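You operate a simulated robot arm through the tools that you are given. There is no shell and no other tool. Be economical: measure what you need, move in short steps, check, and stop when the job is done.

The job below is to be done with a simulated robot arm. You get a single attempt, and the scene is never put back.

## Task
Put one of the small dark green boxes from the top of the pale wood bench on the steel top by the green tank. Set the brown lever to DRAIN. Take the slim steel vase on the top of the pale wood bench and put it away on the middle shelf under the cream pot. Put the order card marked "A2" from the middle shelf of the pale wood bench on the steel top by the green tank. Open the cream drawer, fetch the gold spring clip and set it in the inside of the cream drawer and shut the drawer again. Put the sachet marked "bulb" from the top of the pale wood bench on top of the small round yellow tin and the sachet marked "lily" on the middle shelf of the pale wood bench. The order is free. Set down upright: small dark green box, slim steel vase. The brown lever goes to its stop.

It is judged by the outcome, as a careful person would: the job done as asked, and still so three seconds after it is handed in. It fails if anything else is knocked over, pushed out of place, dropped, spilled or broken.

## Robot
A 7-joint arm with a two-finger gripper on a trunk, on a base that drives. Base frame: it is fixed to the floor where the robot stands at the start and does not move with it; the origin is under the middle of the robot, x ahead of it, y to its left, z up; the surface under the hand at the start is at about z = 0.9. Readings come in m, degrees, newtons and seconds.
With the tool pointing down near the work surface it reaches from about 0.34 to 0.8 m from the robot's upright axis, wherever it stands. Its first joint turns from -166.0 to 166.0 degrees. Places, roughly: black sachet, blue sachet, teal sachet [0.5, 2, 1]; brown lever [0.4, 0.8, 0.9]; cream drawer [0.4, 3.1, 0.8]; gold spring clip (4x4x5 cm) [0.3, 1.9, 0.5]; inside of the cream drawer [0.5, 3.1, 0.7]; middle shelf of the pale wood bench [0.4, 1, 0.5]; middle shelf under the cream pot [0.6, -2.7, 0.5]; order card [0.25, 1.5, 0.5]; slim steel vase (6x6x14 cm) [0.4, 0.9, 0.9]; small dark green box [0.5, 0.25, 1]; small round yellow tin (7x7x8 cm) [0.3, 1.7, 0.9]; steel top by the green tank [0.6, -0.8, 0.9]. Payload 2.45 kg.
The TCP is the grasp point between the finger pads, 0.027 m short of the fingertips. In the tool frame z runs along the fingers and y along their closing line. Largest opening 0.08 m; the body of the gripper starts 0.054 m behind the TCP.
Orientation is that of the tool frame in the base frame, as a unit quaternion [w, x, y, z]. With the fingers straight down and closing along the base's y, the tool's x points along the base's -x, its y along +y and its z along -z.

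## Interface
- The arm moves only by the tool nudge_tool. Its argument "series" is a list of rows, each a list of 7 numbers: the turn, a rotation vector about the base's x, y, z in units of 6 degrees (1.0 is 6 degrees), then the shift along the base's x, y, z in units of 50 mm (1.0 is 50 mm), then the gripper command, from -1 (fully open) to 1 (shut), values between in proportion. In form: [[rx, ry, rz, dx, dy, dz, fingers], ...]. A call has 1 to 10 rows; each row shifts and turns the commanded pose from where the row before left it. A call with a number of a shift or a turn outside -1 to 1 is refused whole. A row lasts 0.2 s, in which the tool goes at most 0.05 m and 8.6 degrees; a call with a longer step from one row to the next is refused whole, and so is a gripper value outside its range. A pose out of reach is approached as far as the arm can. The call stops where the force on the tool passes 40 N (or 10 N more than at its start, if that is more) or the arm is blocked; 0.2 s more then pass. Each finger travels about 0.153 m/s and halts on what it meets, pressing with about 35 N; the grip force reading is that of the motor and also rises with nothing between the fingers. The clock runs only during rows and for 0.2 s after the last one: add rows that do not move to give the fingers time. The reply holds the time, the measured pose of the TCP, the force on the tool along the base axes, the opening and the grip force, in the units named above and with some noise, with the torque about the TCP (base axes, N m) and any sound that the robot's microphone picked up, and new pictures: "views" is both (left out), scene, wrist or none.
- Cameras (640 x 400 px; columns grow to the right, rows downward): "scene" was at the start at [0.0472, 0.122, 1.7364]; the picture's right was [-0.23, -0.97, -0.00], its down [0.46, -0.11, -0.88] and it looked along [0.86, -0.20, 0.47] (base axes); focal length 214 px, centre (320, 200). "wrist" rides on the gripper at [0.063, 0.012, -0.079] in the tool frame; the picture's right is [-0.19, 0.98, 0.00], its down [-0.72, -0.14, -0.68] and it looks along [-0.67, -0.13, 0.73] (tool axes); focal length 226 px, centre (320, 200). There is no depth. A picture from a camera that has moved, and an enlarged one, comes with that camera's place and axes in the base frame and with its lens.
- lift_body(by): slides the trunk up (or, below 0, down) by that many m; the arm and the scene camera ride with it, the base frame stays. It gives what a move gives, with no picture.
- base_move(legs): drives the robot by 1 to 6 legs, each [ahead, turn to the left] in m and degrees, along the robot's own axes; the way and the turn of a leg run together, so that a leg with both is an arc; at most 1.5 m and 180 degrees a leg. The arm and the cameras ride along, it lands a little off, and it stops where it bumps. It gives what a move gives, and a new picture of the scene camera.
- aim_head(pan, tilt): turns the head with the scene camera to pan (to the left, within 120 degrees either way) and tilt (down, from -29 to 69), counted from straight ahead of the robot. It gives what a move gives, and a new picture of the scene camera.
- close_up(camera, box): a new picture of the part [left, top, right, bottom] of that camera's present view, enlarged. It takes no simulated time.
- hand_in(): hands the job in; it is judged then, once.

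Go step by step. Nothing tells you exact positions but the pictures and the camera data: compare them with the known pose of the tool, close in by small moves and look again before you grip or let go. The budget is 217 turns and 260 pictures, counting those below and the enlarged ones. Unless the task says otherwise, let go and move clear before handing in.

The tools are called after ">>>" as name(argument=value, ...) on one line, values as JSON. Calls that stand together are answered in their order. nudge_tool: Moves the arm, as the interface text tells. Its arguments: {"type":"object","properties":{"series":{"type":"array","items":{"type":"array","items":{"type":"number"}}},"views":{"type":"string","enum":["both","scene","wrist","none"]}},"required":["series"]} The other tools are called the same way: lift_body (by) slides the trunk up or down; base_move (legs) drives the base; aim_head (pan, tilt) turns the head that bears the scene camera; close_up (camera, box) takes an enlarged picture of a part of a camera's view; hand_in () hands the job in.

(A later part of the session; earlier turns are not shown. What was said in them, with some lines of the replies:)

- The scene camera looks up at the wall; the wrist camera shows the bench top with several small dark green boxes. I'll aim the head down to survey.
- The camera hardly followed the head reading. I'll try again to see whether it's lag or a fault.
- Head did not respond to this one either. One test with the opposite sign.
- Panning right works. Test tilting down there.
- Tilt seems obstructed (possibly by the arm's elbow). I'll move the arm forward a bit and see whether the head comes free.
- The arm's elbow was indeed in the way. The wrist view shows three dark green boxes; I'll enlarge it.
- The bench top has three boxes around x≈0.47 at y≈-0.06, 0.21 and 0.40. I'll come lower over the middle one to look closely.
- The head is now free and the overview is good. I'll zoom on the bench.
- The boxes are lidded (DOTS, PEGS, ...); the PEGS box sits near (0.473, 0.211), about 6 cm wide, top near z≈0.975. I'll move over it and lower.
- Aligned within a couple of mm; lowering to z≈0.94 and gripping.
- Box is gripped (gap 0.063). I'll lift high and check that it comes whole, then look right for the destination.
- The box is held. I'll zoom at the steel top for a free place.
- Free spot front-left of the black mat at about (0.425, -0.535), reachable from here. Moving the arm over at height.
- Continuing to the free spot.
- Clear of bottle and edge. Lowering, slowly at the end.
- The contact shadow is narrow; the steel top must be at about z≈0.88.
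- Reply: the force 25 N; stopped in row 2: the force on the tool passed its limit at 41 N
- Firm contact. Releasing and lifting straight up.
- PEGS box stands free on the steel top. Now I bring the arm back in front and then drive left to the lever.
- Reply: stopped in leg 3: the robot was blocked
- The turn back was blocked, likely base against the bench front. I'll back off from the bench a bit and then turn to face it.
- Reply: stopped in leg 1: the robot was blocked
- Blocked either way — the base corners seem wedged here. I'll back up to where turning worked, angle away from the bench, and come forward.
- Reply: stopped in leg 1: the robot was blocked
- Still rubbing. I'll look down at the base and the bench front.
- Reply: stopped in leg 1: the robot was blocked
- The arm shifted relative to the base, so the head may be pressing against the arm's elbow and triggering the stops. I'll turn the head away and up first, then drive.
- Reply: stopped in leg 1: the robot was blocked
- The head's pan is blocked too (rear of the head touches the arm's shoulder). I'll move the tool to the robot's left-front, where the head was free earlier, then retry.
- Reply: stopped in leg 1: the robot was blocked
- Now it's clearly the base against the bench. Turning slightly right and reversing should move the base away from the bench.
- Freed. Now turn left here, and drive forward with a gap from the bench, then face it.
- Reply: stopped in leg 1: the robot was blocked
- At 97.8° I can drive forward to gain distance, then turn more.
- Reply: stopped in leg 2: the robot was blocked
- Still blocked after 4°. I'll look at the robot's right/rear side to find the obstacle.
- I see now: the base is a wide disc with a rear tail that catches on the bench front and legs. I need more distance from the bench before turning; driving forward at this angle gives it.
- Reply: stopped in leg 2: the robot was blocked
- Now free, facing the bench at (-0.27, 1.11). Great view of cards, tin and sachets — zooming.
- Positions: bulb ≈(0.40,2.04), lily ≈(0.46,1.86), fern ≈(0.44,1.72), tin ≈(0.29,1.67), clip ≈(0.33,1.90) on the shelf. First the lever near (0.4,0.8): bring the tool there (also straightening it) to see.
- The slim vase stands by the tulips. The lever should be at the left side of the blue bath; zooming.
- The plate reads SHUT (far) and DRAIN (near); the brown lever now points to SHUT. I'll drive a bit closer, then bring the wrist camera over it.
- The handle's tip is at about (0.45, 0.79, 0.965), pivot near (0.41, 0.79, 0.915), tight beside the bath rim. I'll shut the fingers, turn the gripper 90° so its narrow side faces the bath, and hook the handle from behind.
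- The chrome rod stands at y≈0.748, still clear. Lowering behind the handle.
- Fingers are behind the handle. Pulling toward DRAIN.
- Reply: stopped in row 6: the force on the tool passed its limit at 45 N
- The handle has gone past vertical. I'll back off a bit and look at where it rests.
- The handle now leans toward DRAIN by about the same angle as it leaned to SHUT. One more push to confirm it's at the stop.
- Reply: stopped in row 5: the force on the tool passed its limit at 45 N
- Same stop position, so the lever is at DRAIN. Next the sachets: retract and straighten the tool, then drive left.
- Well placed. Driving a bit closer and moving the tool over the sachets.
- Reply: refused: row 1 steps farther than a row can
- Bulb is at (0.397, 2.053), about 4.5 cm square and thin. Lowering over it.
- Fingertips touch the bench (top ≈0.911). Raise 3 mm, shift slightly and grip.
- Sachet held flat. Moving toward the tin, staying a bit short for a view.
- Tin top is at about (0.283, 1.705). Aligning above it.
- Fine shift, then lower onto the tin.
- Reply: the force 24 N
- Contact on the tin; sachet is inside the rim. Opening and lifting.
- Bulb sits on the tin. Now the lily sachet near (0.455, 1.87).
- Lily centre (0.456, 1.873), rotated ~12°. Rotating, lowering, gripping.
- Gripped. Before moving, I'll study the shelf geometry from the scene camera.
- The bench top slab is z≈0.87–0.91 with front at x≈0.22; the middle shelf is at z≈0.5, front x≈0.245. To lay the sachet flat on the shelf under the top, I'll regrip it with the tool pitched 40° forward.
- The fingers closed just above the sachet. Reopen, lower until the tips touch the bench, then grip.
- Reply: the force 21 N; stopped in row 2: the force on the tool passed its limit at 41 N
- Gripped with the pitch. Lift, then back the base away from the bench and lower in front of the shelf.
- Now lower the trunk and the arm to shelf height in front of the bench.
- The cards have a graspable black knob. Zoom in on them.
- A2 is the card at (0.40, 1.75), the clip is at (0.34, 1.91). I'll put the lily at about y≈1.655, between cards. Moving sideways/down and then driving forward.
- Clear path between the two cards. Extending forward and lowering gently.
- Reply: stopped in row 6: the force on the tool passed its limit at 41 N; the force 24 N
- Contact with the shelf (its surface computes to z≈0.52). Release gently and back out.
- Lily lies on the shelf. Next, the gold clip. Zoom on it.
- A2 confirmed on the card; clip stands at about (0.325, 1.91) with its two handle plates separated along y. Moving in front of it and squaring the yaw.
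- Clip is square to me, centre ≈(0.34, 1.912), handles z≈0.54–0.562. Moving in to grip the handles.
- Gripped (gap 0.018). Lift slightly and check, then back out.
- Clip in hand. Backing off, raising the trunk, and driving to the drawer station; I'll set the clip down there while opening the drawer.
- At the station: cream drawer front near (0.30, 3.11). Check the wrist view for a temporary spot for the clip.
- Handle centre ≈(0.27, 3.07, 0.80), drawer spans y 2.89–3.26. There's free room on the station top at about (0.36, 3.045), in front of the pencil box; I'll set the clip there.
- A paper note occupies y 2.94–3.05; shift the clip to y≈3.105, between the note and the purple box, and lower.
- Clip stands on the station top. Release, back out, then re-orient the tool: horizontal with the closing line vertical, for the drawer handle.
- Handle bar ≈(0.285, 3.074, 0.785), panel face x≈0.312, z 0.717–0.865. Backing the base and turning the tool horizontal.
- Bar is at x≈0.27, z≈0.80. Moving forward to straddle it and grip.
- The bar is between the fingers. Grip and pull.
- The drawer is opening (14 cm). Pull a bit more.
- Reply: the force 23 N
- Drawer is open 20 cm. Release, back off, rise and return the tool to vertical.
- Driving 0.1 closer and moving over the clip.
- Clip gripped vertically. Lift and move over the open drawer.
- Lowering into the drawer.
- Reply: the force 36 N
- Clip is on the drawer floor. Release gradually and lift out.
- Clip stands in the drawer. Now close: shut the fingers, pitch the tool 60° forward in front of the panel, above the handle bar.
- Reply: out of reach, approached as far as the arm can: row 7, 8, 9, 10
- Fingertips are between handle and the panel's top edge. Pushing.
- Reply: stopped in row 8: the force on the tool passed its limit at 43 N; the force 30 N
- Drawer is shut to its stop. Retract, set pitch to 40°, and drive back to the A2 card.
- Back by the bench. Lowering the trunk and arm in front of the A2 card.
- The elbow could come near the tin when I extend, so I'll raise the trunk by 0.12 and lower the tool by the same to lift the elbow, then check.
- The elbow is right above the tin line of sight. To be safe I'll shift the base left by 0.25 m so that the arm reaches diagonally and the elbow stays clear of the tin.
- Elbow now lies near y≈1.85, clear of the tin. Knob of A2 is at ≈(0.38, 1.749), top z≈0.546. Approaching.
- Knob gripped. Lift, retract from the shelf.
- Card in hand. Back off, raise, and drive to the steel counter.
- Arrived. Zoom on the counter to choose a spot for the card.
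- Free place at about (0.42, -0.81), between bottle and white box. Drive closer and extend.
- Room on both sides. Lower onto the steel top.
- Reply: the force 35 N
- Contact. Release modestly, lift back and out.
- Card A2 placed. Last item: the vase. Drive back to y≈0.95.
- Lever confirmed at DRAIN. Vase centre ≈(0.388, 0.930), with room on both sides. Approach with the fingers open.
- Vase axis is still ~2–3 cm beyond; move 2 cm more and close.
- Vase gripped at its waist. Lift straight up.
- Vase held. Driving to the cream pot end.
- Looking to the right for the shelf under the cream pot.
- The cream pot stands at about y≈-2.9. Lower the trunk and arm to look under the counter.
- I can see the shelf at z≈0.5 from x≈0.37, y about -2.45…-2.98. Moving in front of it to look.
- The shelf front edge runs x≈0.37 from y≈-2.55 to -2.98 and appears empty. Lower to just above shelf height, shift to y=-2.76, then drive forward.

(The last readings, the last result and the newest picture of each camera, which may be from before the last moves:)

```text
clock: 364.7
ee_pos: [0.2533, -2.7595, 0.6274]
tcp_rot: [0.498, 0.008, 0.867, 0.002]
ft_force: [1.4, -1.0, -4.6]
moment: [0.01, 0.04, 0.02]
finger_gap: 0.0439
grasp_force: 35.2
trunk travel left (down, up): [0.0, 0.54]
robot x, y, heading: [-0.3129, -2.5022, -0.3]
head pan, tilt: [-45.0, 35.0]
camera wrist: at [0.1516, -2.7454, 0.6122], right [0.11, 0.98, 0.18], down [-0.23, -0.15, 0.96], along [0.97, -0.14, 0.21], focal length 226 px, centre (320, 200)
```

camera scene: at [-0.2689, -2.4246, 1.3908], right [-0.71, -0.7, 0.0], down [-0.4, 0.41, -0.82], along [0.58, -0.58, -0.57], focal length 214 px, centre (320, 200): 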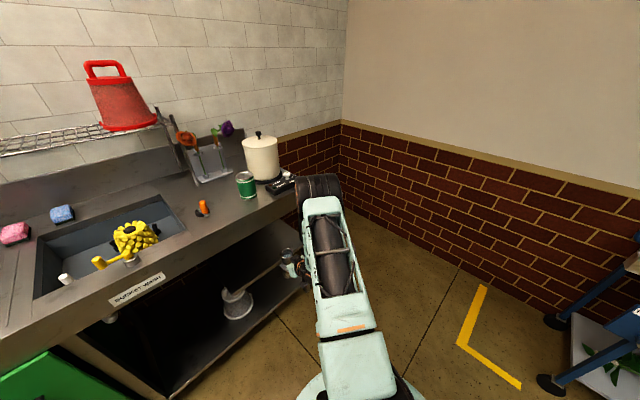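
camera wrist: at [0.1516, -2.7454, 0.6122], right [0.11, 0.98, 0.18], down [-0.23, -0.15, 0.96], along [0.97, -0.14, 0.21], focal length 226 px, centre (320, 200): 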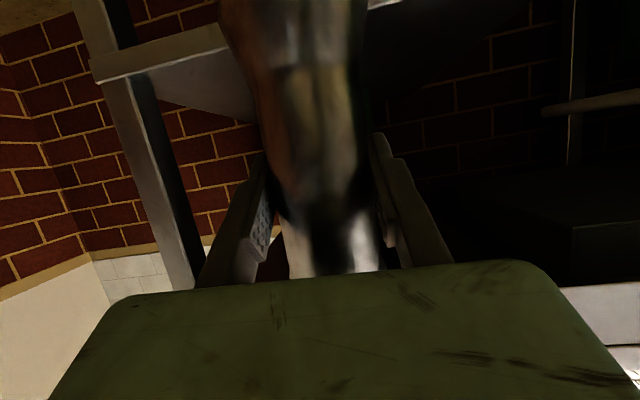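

Shelf top ≈0.506. Shift to y≈-2.80 and drive 0.12 further in.

>>> nudge_tool(series=[[0, 0, 0, 0, -0.8, 0, 1], [0, 0, 0, 0, 0, 0, 1]], views="none")

>>> base_move(legs=[[0.13, 0]])

>>> nudge_tool(series=[[0, 0, 0, 0.5, 0, 0, 1], [0, 0, 0, 0.6, 0, 0, 1], [0, 0, 0, 0.4, 0, 0, 1], [0, 0, 0, 0, 0, -0.4, 1], [0, 0, 0, 0, 0, 0, 1]], views="both")

```text
clock: 365.3
ee_pos: [0.2537, -2.7996, 0.6262]
tcp_rot: [0.497, 0.007, 0.868, 0.003]
ft_force: [0.5, 0.1, -5.7]
moment: [0.03, 0.08, 0.03]
finger_gap: 0.044
grasp_force: 34.7
trunk travel left (down, up): [0.0, 0.54]
robot x, y, heading: [-0.3103, -2.498, -0.6]
head pan, tilt: [-45.0, 35.0]
```

```text
clock: 366.6
ee_pos: [0.3828, -2.7999, 0.6281]
tcp_rot: [0.499, 0.008, 0.867, 0.002]
ft_force: [-0.5, 0.4, -5.0]
moment: [-0.04, 0.05, 0.03]
finger_gap: 0.0442
grasp_force: 34.8
trunk travel left (down, up): [0.0, 0.54]
robot x, y, heading: [-0.1832, -2.5007, -0.3]
head pan, tilt: [-45.0, 35.0]
camera scene: at [-0.1384, -2.4255, 1.3908], right [-0.71, -0.7, 0.0], down [-0.4, 0.41, -0.82], along [0.58, -0.58, -0.57], focal length 214 px, centre (320, 200)
```

scene: 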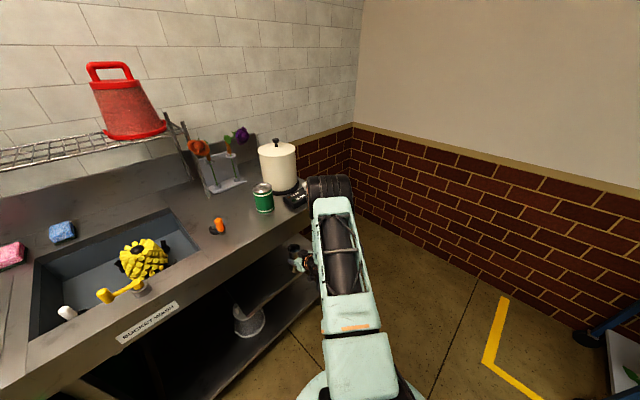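

```text
clock: 367.8
ee_pos: [0.4586, -2.8002, 0.6073]
tcp_rot: [0.498, 0.008, 0.867, 0.002]
ft_force: [0.3, 0.7, -5.4]
moment: [0.01, 0.06, -0.01]
finger_gap: 0.044
grasp_force: 34.8
trunk travel left (down, up): [0.0, 0.54]
robot x, y, heading: [-0.1864, -2.503, -0.5]
head pan, tilt: [-45.0, 35.0]
camera scene: at [-0.1381, -2.4255, 1.3908], right [-0.71, -0.7, 0.0], down [-0.4, 0.41, -0.82], along [0.57, -0.58, -0.57], focal length 214 px, centre (320, 200)
camera wrist: at [0.3571, -2.7861, 0.5917], right [0.11, 0.98, 0.18], down [-0.23, -0.15, 0.96], along [0.97, -0.14, 0.21], focal length 226 px, centre (320, 200)
```

scene: 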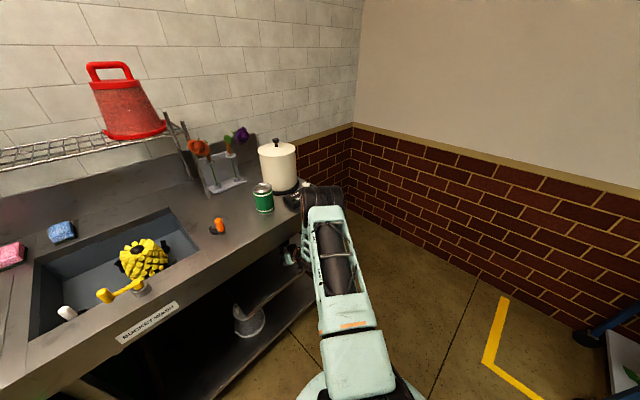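
wrist: 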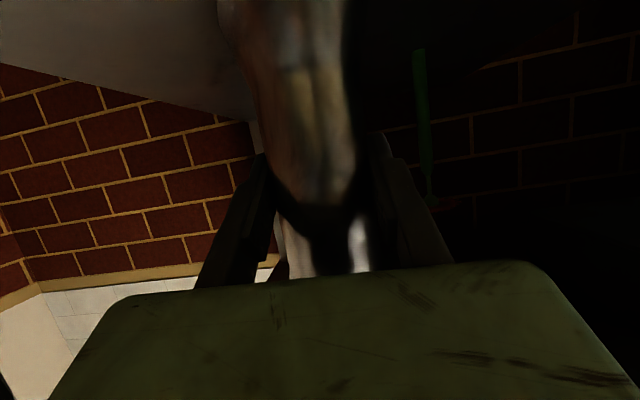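

Clear (a flower stands well behind at x≈0.65). Lower until contact.

>>> nudge_tool(series=[[0, 0, 0, 0, 0, -0.2, 1], [0, 0, 0, 0, 0, -0.2, 1], [0, 0, 0, 0, 0, -0.1, 1], [0, 0, 0, 0, 0, -0.06, 1], [0, 0, 0, 0, 0, 0, 1]], views="wrist")

```text
clock: 369.0
ee_pos: [0.4589, -2.8005, 0.5788]
tcp_rot: [0.497, 0.009, 0.868, 0.002]
ft_force: [0.0, 0.6, -4.9]
moment: [0.02, 0.08, 0.04]
finger_gap: 0.0442
grasp_force: 35.4
trunk travel left (down, up): [0.0, 0.54]
robot x, y, heading: [-0.1841, -2.4998, -0.3]
head pan, tilt: [-45.0, 35.0]
camera wrist: at [0.3573, -2.7863, 0.5639], right [0.11, 0.98, 0.18], down [-0.23, -0.15, 0.96], along [0.97, -0.14, 0.21], focal length 226 px, centre (320, 200)
```

wrist: 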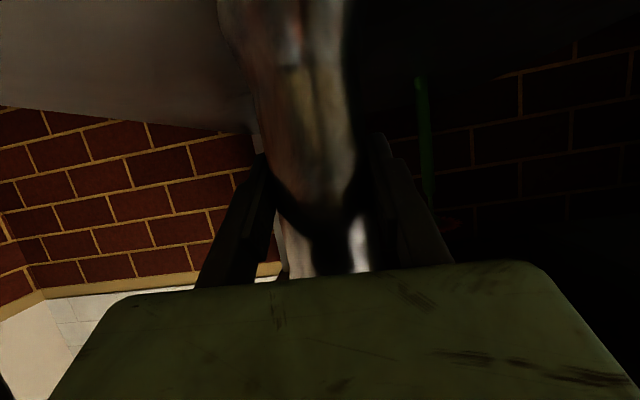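

>>> nudge_tool(series=[[0, 0, 0, 0, 0, -0.06, 1], [0, 0, 0, 0, 0, -0.06, 1], [0, 0, 0, 0, 0, -0.06, 1], [0, 0, 0, 0, 0, 0, 1]], views="none")

>>> nudge_tool(series=[[0, 0, 0, 0, 0, -0.05, 1], [0, 0, 0, 0, 0, 0, 1]], views="none")

```text
clock: 370.0
ee_pos: [0.4584, -2.8011, 0.5737]
tcp_rot: [0.501, 0.007, 0.865, 0.002]
ft_force: [-3.9, 0.6, 23.1]
moment: [-0.55, 0.54, -0.07]
finger_gap: 0.0438
grasp_force: 35.5
trunk travel left (down, up): [0.0, 0.54]
robot x, y, heading: [-0.1823, -2.4989, -0.2]
head pan, tilt: [-45.0, 35.0]
```

```text
clock: 370.6
ee_pos: [0.4593, -2.8005, 0.5714]
tcp_rot: [0.501, 0.008, 0.865, 0.001]
ft_force: [3.8, -0.1, 29.3]
moment: [-0.72, -0.4, -0.02]
finger_gap: 0.0443
grasp_force: 34.7
trunk travel left (down, up): [0.0, 0.54]
robot x, y, heading: [-0.1832, -2.5039, -0.5]
head pan, tilt: [-45.0, 35.0]
```

Contact with the shelf. Ease off slightly and open gradually.

>>> nudge_tool(series=[[0, 0, 0, 0, 0, 0.05, 1], [0, 0, 0, 0, 0, 0, 0.3], [0, 0, 0, 0, 0, 0, -0.2], [0, 0, 0, 0, 0, 0, -0.6], [0, 0, 0, 0, 0, 0, -1], [0, 0, 0, 0, 0, 0, -1]], views="wrist")

```text
clock: 372.0
ee_pos: [0.4571, -2.8006, 0.5707]
tcp_rot: [0.5, 0.008, 0.866, 0.003]
ft_force: [-0.2, 0.0, -0.4]
moment: [0.01, 0.01, -0.02]
finger_gap: 0.08
grasp_force: 0.0
trunk travel left (down, up): [0.0, 0.54]
robot x, y, heading: [-0.1842, -2.4989, -0.4]
head pan, tilt: [-45.0, 35.0]
camera wrist: at [0.3568, -2.7859, 0.5556], right [0.11, 0.98, 0.18], down [-0.23, -0.15, 0.96], along [0.97, -0.14, 0.21], focal length 226 px, centre (320, 200)
```

wrist: 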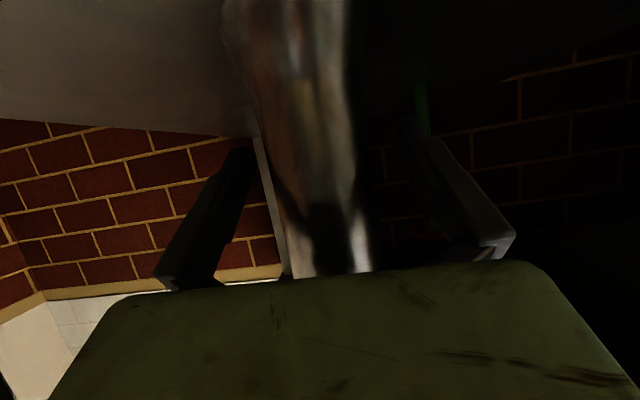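

Vase stands. Back straight out.

>>> nudge_tool(series=[[0, 0, 0, -0.3, 0, 0, -1], [0, 0, 0, -0.4, 0, 0, -1], [0, 0, 0, -0.5, 0, 0, -1], [0, 0, 0, -0.6, 0, 0, -1], [0, 0, 0, -0.8, 0, 0, -1], [0, 0, 0, -0.6, 0, 0, -1], [0, 0, 0, 0, 0, 0, -1]], views="wrist")

>>> close_up(camera="wrist", box=[200, 0, 440, 200])

```text
clock: 373.6
ee_pos: [0.2994, -2.8013, 0.5698]
tcp_rot: [0.498, 0.007, 0.867, 0.003]
ft_force: [-0.6, -0.7, -0.4]
moment: [0.02, 0.01, -0.01]
finger_gap: 0.08
grasp_force: 0.1
trunk travel left (down, up): [0.0, 0.54]
robot x, y, heading: [-0.1823, -2.5, -0.6]
head pan, tilt: [-45.0, 35.0]
camera wrist: at [0.197, -2.7857, 0.5557], right [0.11, 0.98, 0.18], down [-0.23, -0.15, 0.96], along [0.97, -0.14, 0.21], focal length 226 px, centre (320, 200)
```

wrist: 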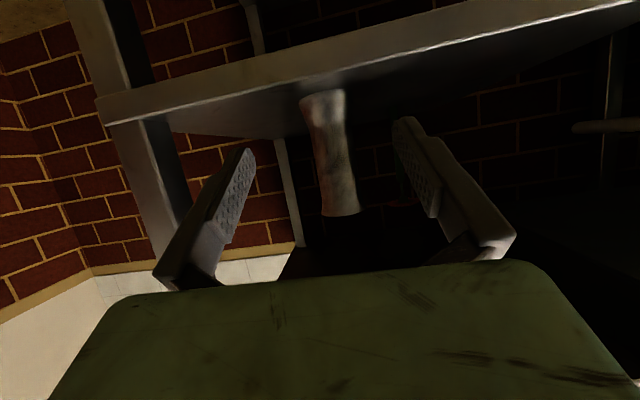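

```text
2.00 times, centred on (320, 100) of wrist
camera zoom: at [0.197, -2.7857, 0.5557], right [0.11, 0.98, 0.18], down [-0.23, -0.15, 0.96], along [0.97, -0.14, 0.21], focal length 452 px, centre (320, 400)
```

zoom: 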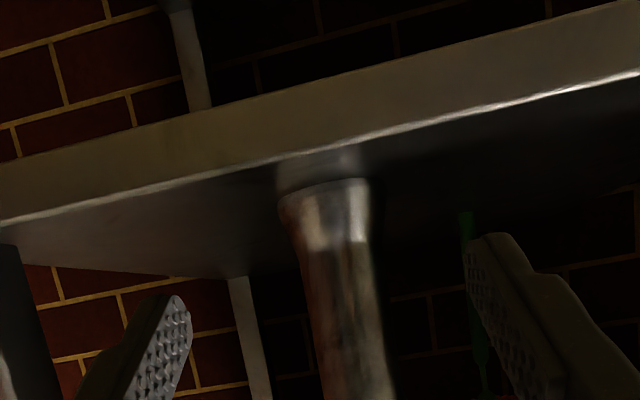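

Vase stands upright on the middle shelf. Back away and take a last look at the counter.

>>> base_move(legs=[[-0.25, 0]])

>>> aim_head(pan=-20, tilt=35)

```text
clock: 375.4
ee_pos: [0.0512, -2.7983, 0.5703]
tcp_rot: [0.499, 0.007, 0.867, 0.003]
ft_force: [0.9, 0.0, -0.1]
moment: [-0.01, -0.05, 0.02]
finger_gap: 0.0799
grasp_force: 0.1
trunk travel left (down, up): [0.0, 0.54]
robot x, y, heading: [-0.4291, -2.5007, -0.4]
head pan, tilt: [-45.0, 35.0]
camera scene: at [-0.3864, -2.4238, 1.3908], right [-0.71, -0.7, 0.0], down [-0.4, 0.41, -0.82], along [0.58, -0.58, -0.57], focal length 214 px, centre (320, 200)
```

scene: 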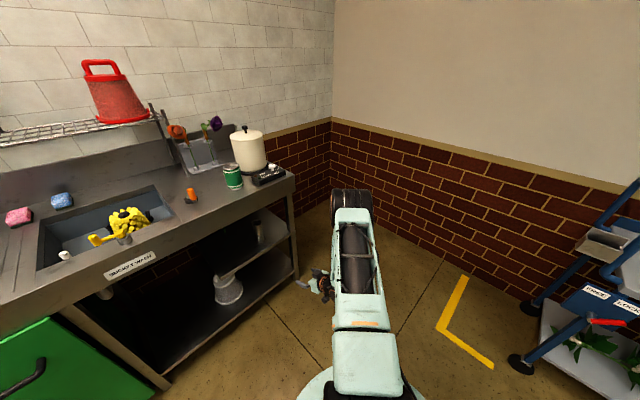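

```text
clock: 376.3
ee_pos: [0.051, -2.7989, 0.5715]
tcp_rot: [0.5, 0.007, 0.866, 0.003]
ft_force: [-0.8, 0.1, 0.2]
moment: [0.01, 0.03, 0.02]
finger_gap: 0.0801
grasp_force: 0.1
trunk travel left (down, up): [0.0, 0.54]
robot x, y, heading: [-0.4343, -2.5006, -0.4]
head pan, tilt: [-20.0, 35.0]
camera scene: at [-0.366, -2.3918, 1.3908], right [-0.35, -0.94, 0.0], down [-0.54, 0.2, -0.82], along [0.77, -0.28, -0.57], focal length 214 px, centre (320, 200)
```

scene: 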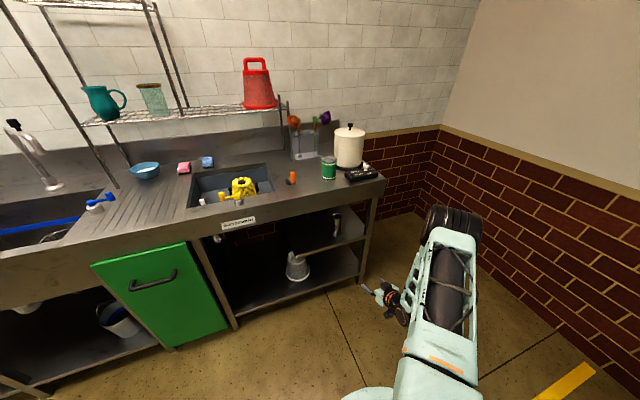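

All items are set, the arm is clear, and the vase stands upright on the shelf under the cream pot. Handing in.

>>> hand_in()

```text
The job is handed in.
```

I finished all the tasks and handed the job in. I checked each result in the camera views as I went, but I haven't had a verdict from the judging.

- **Green box:** the box marked "PEGS" stands upright on the steel top by the green tank.
- **Lever:** the brown lever is at DRAIN, pushed to its stop twice.
- **Vase:** the slim steel vase stands upright on the middle shelf under the cream pot.
- **Order card:** "A2" lies on the steel top by the green tank.
- **Drawer and clip:** the gold spring clip is inside the cream drawer, and the drawer is shut to its stop.
- **Sachets:** "bulb" is on top of the small round yellow tin, and "lily" lies on the middle shelf of the pale wood bench.

Early on, the base got wedged against the front of the pale wood bench while turning, and it took several tries to free it. I saw nothing knocked over or moved by that.
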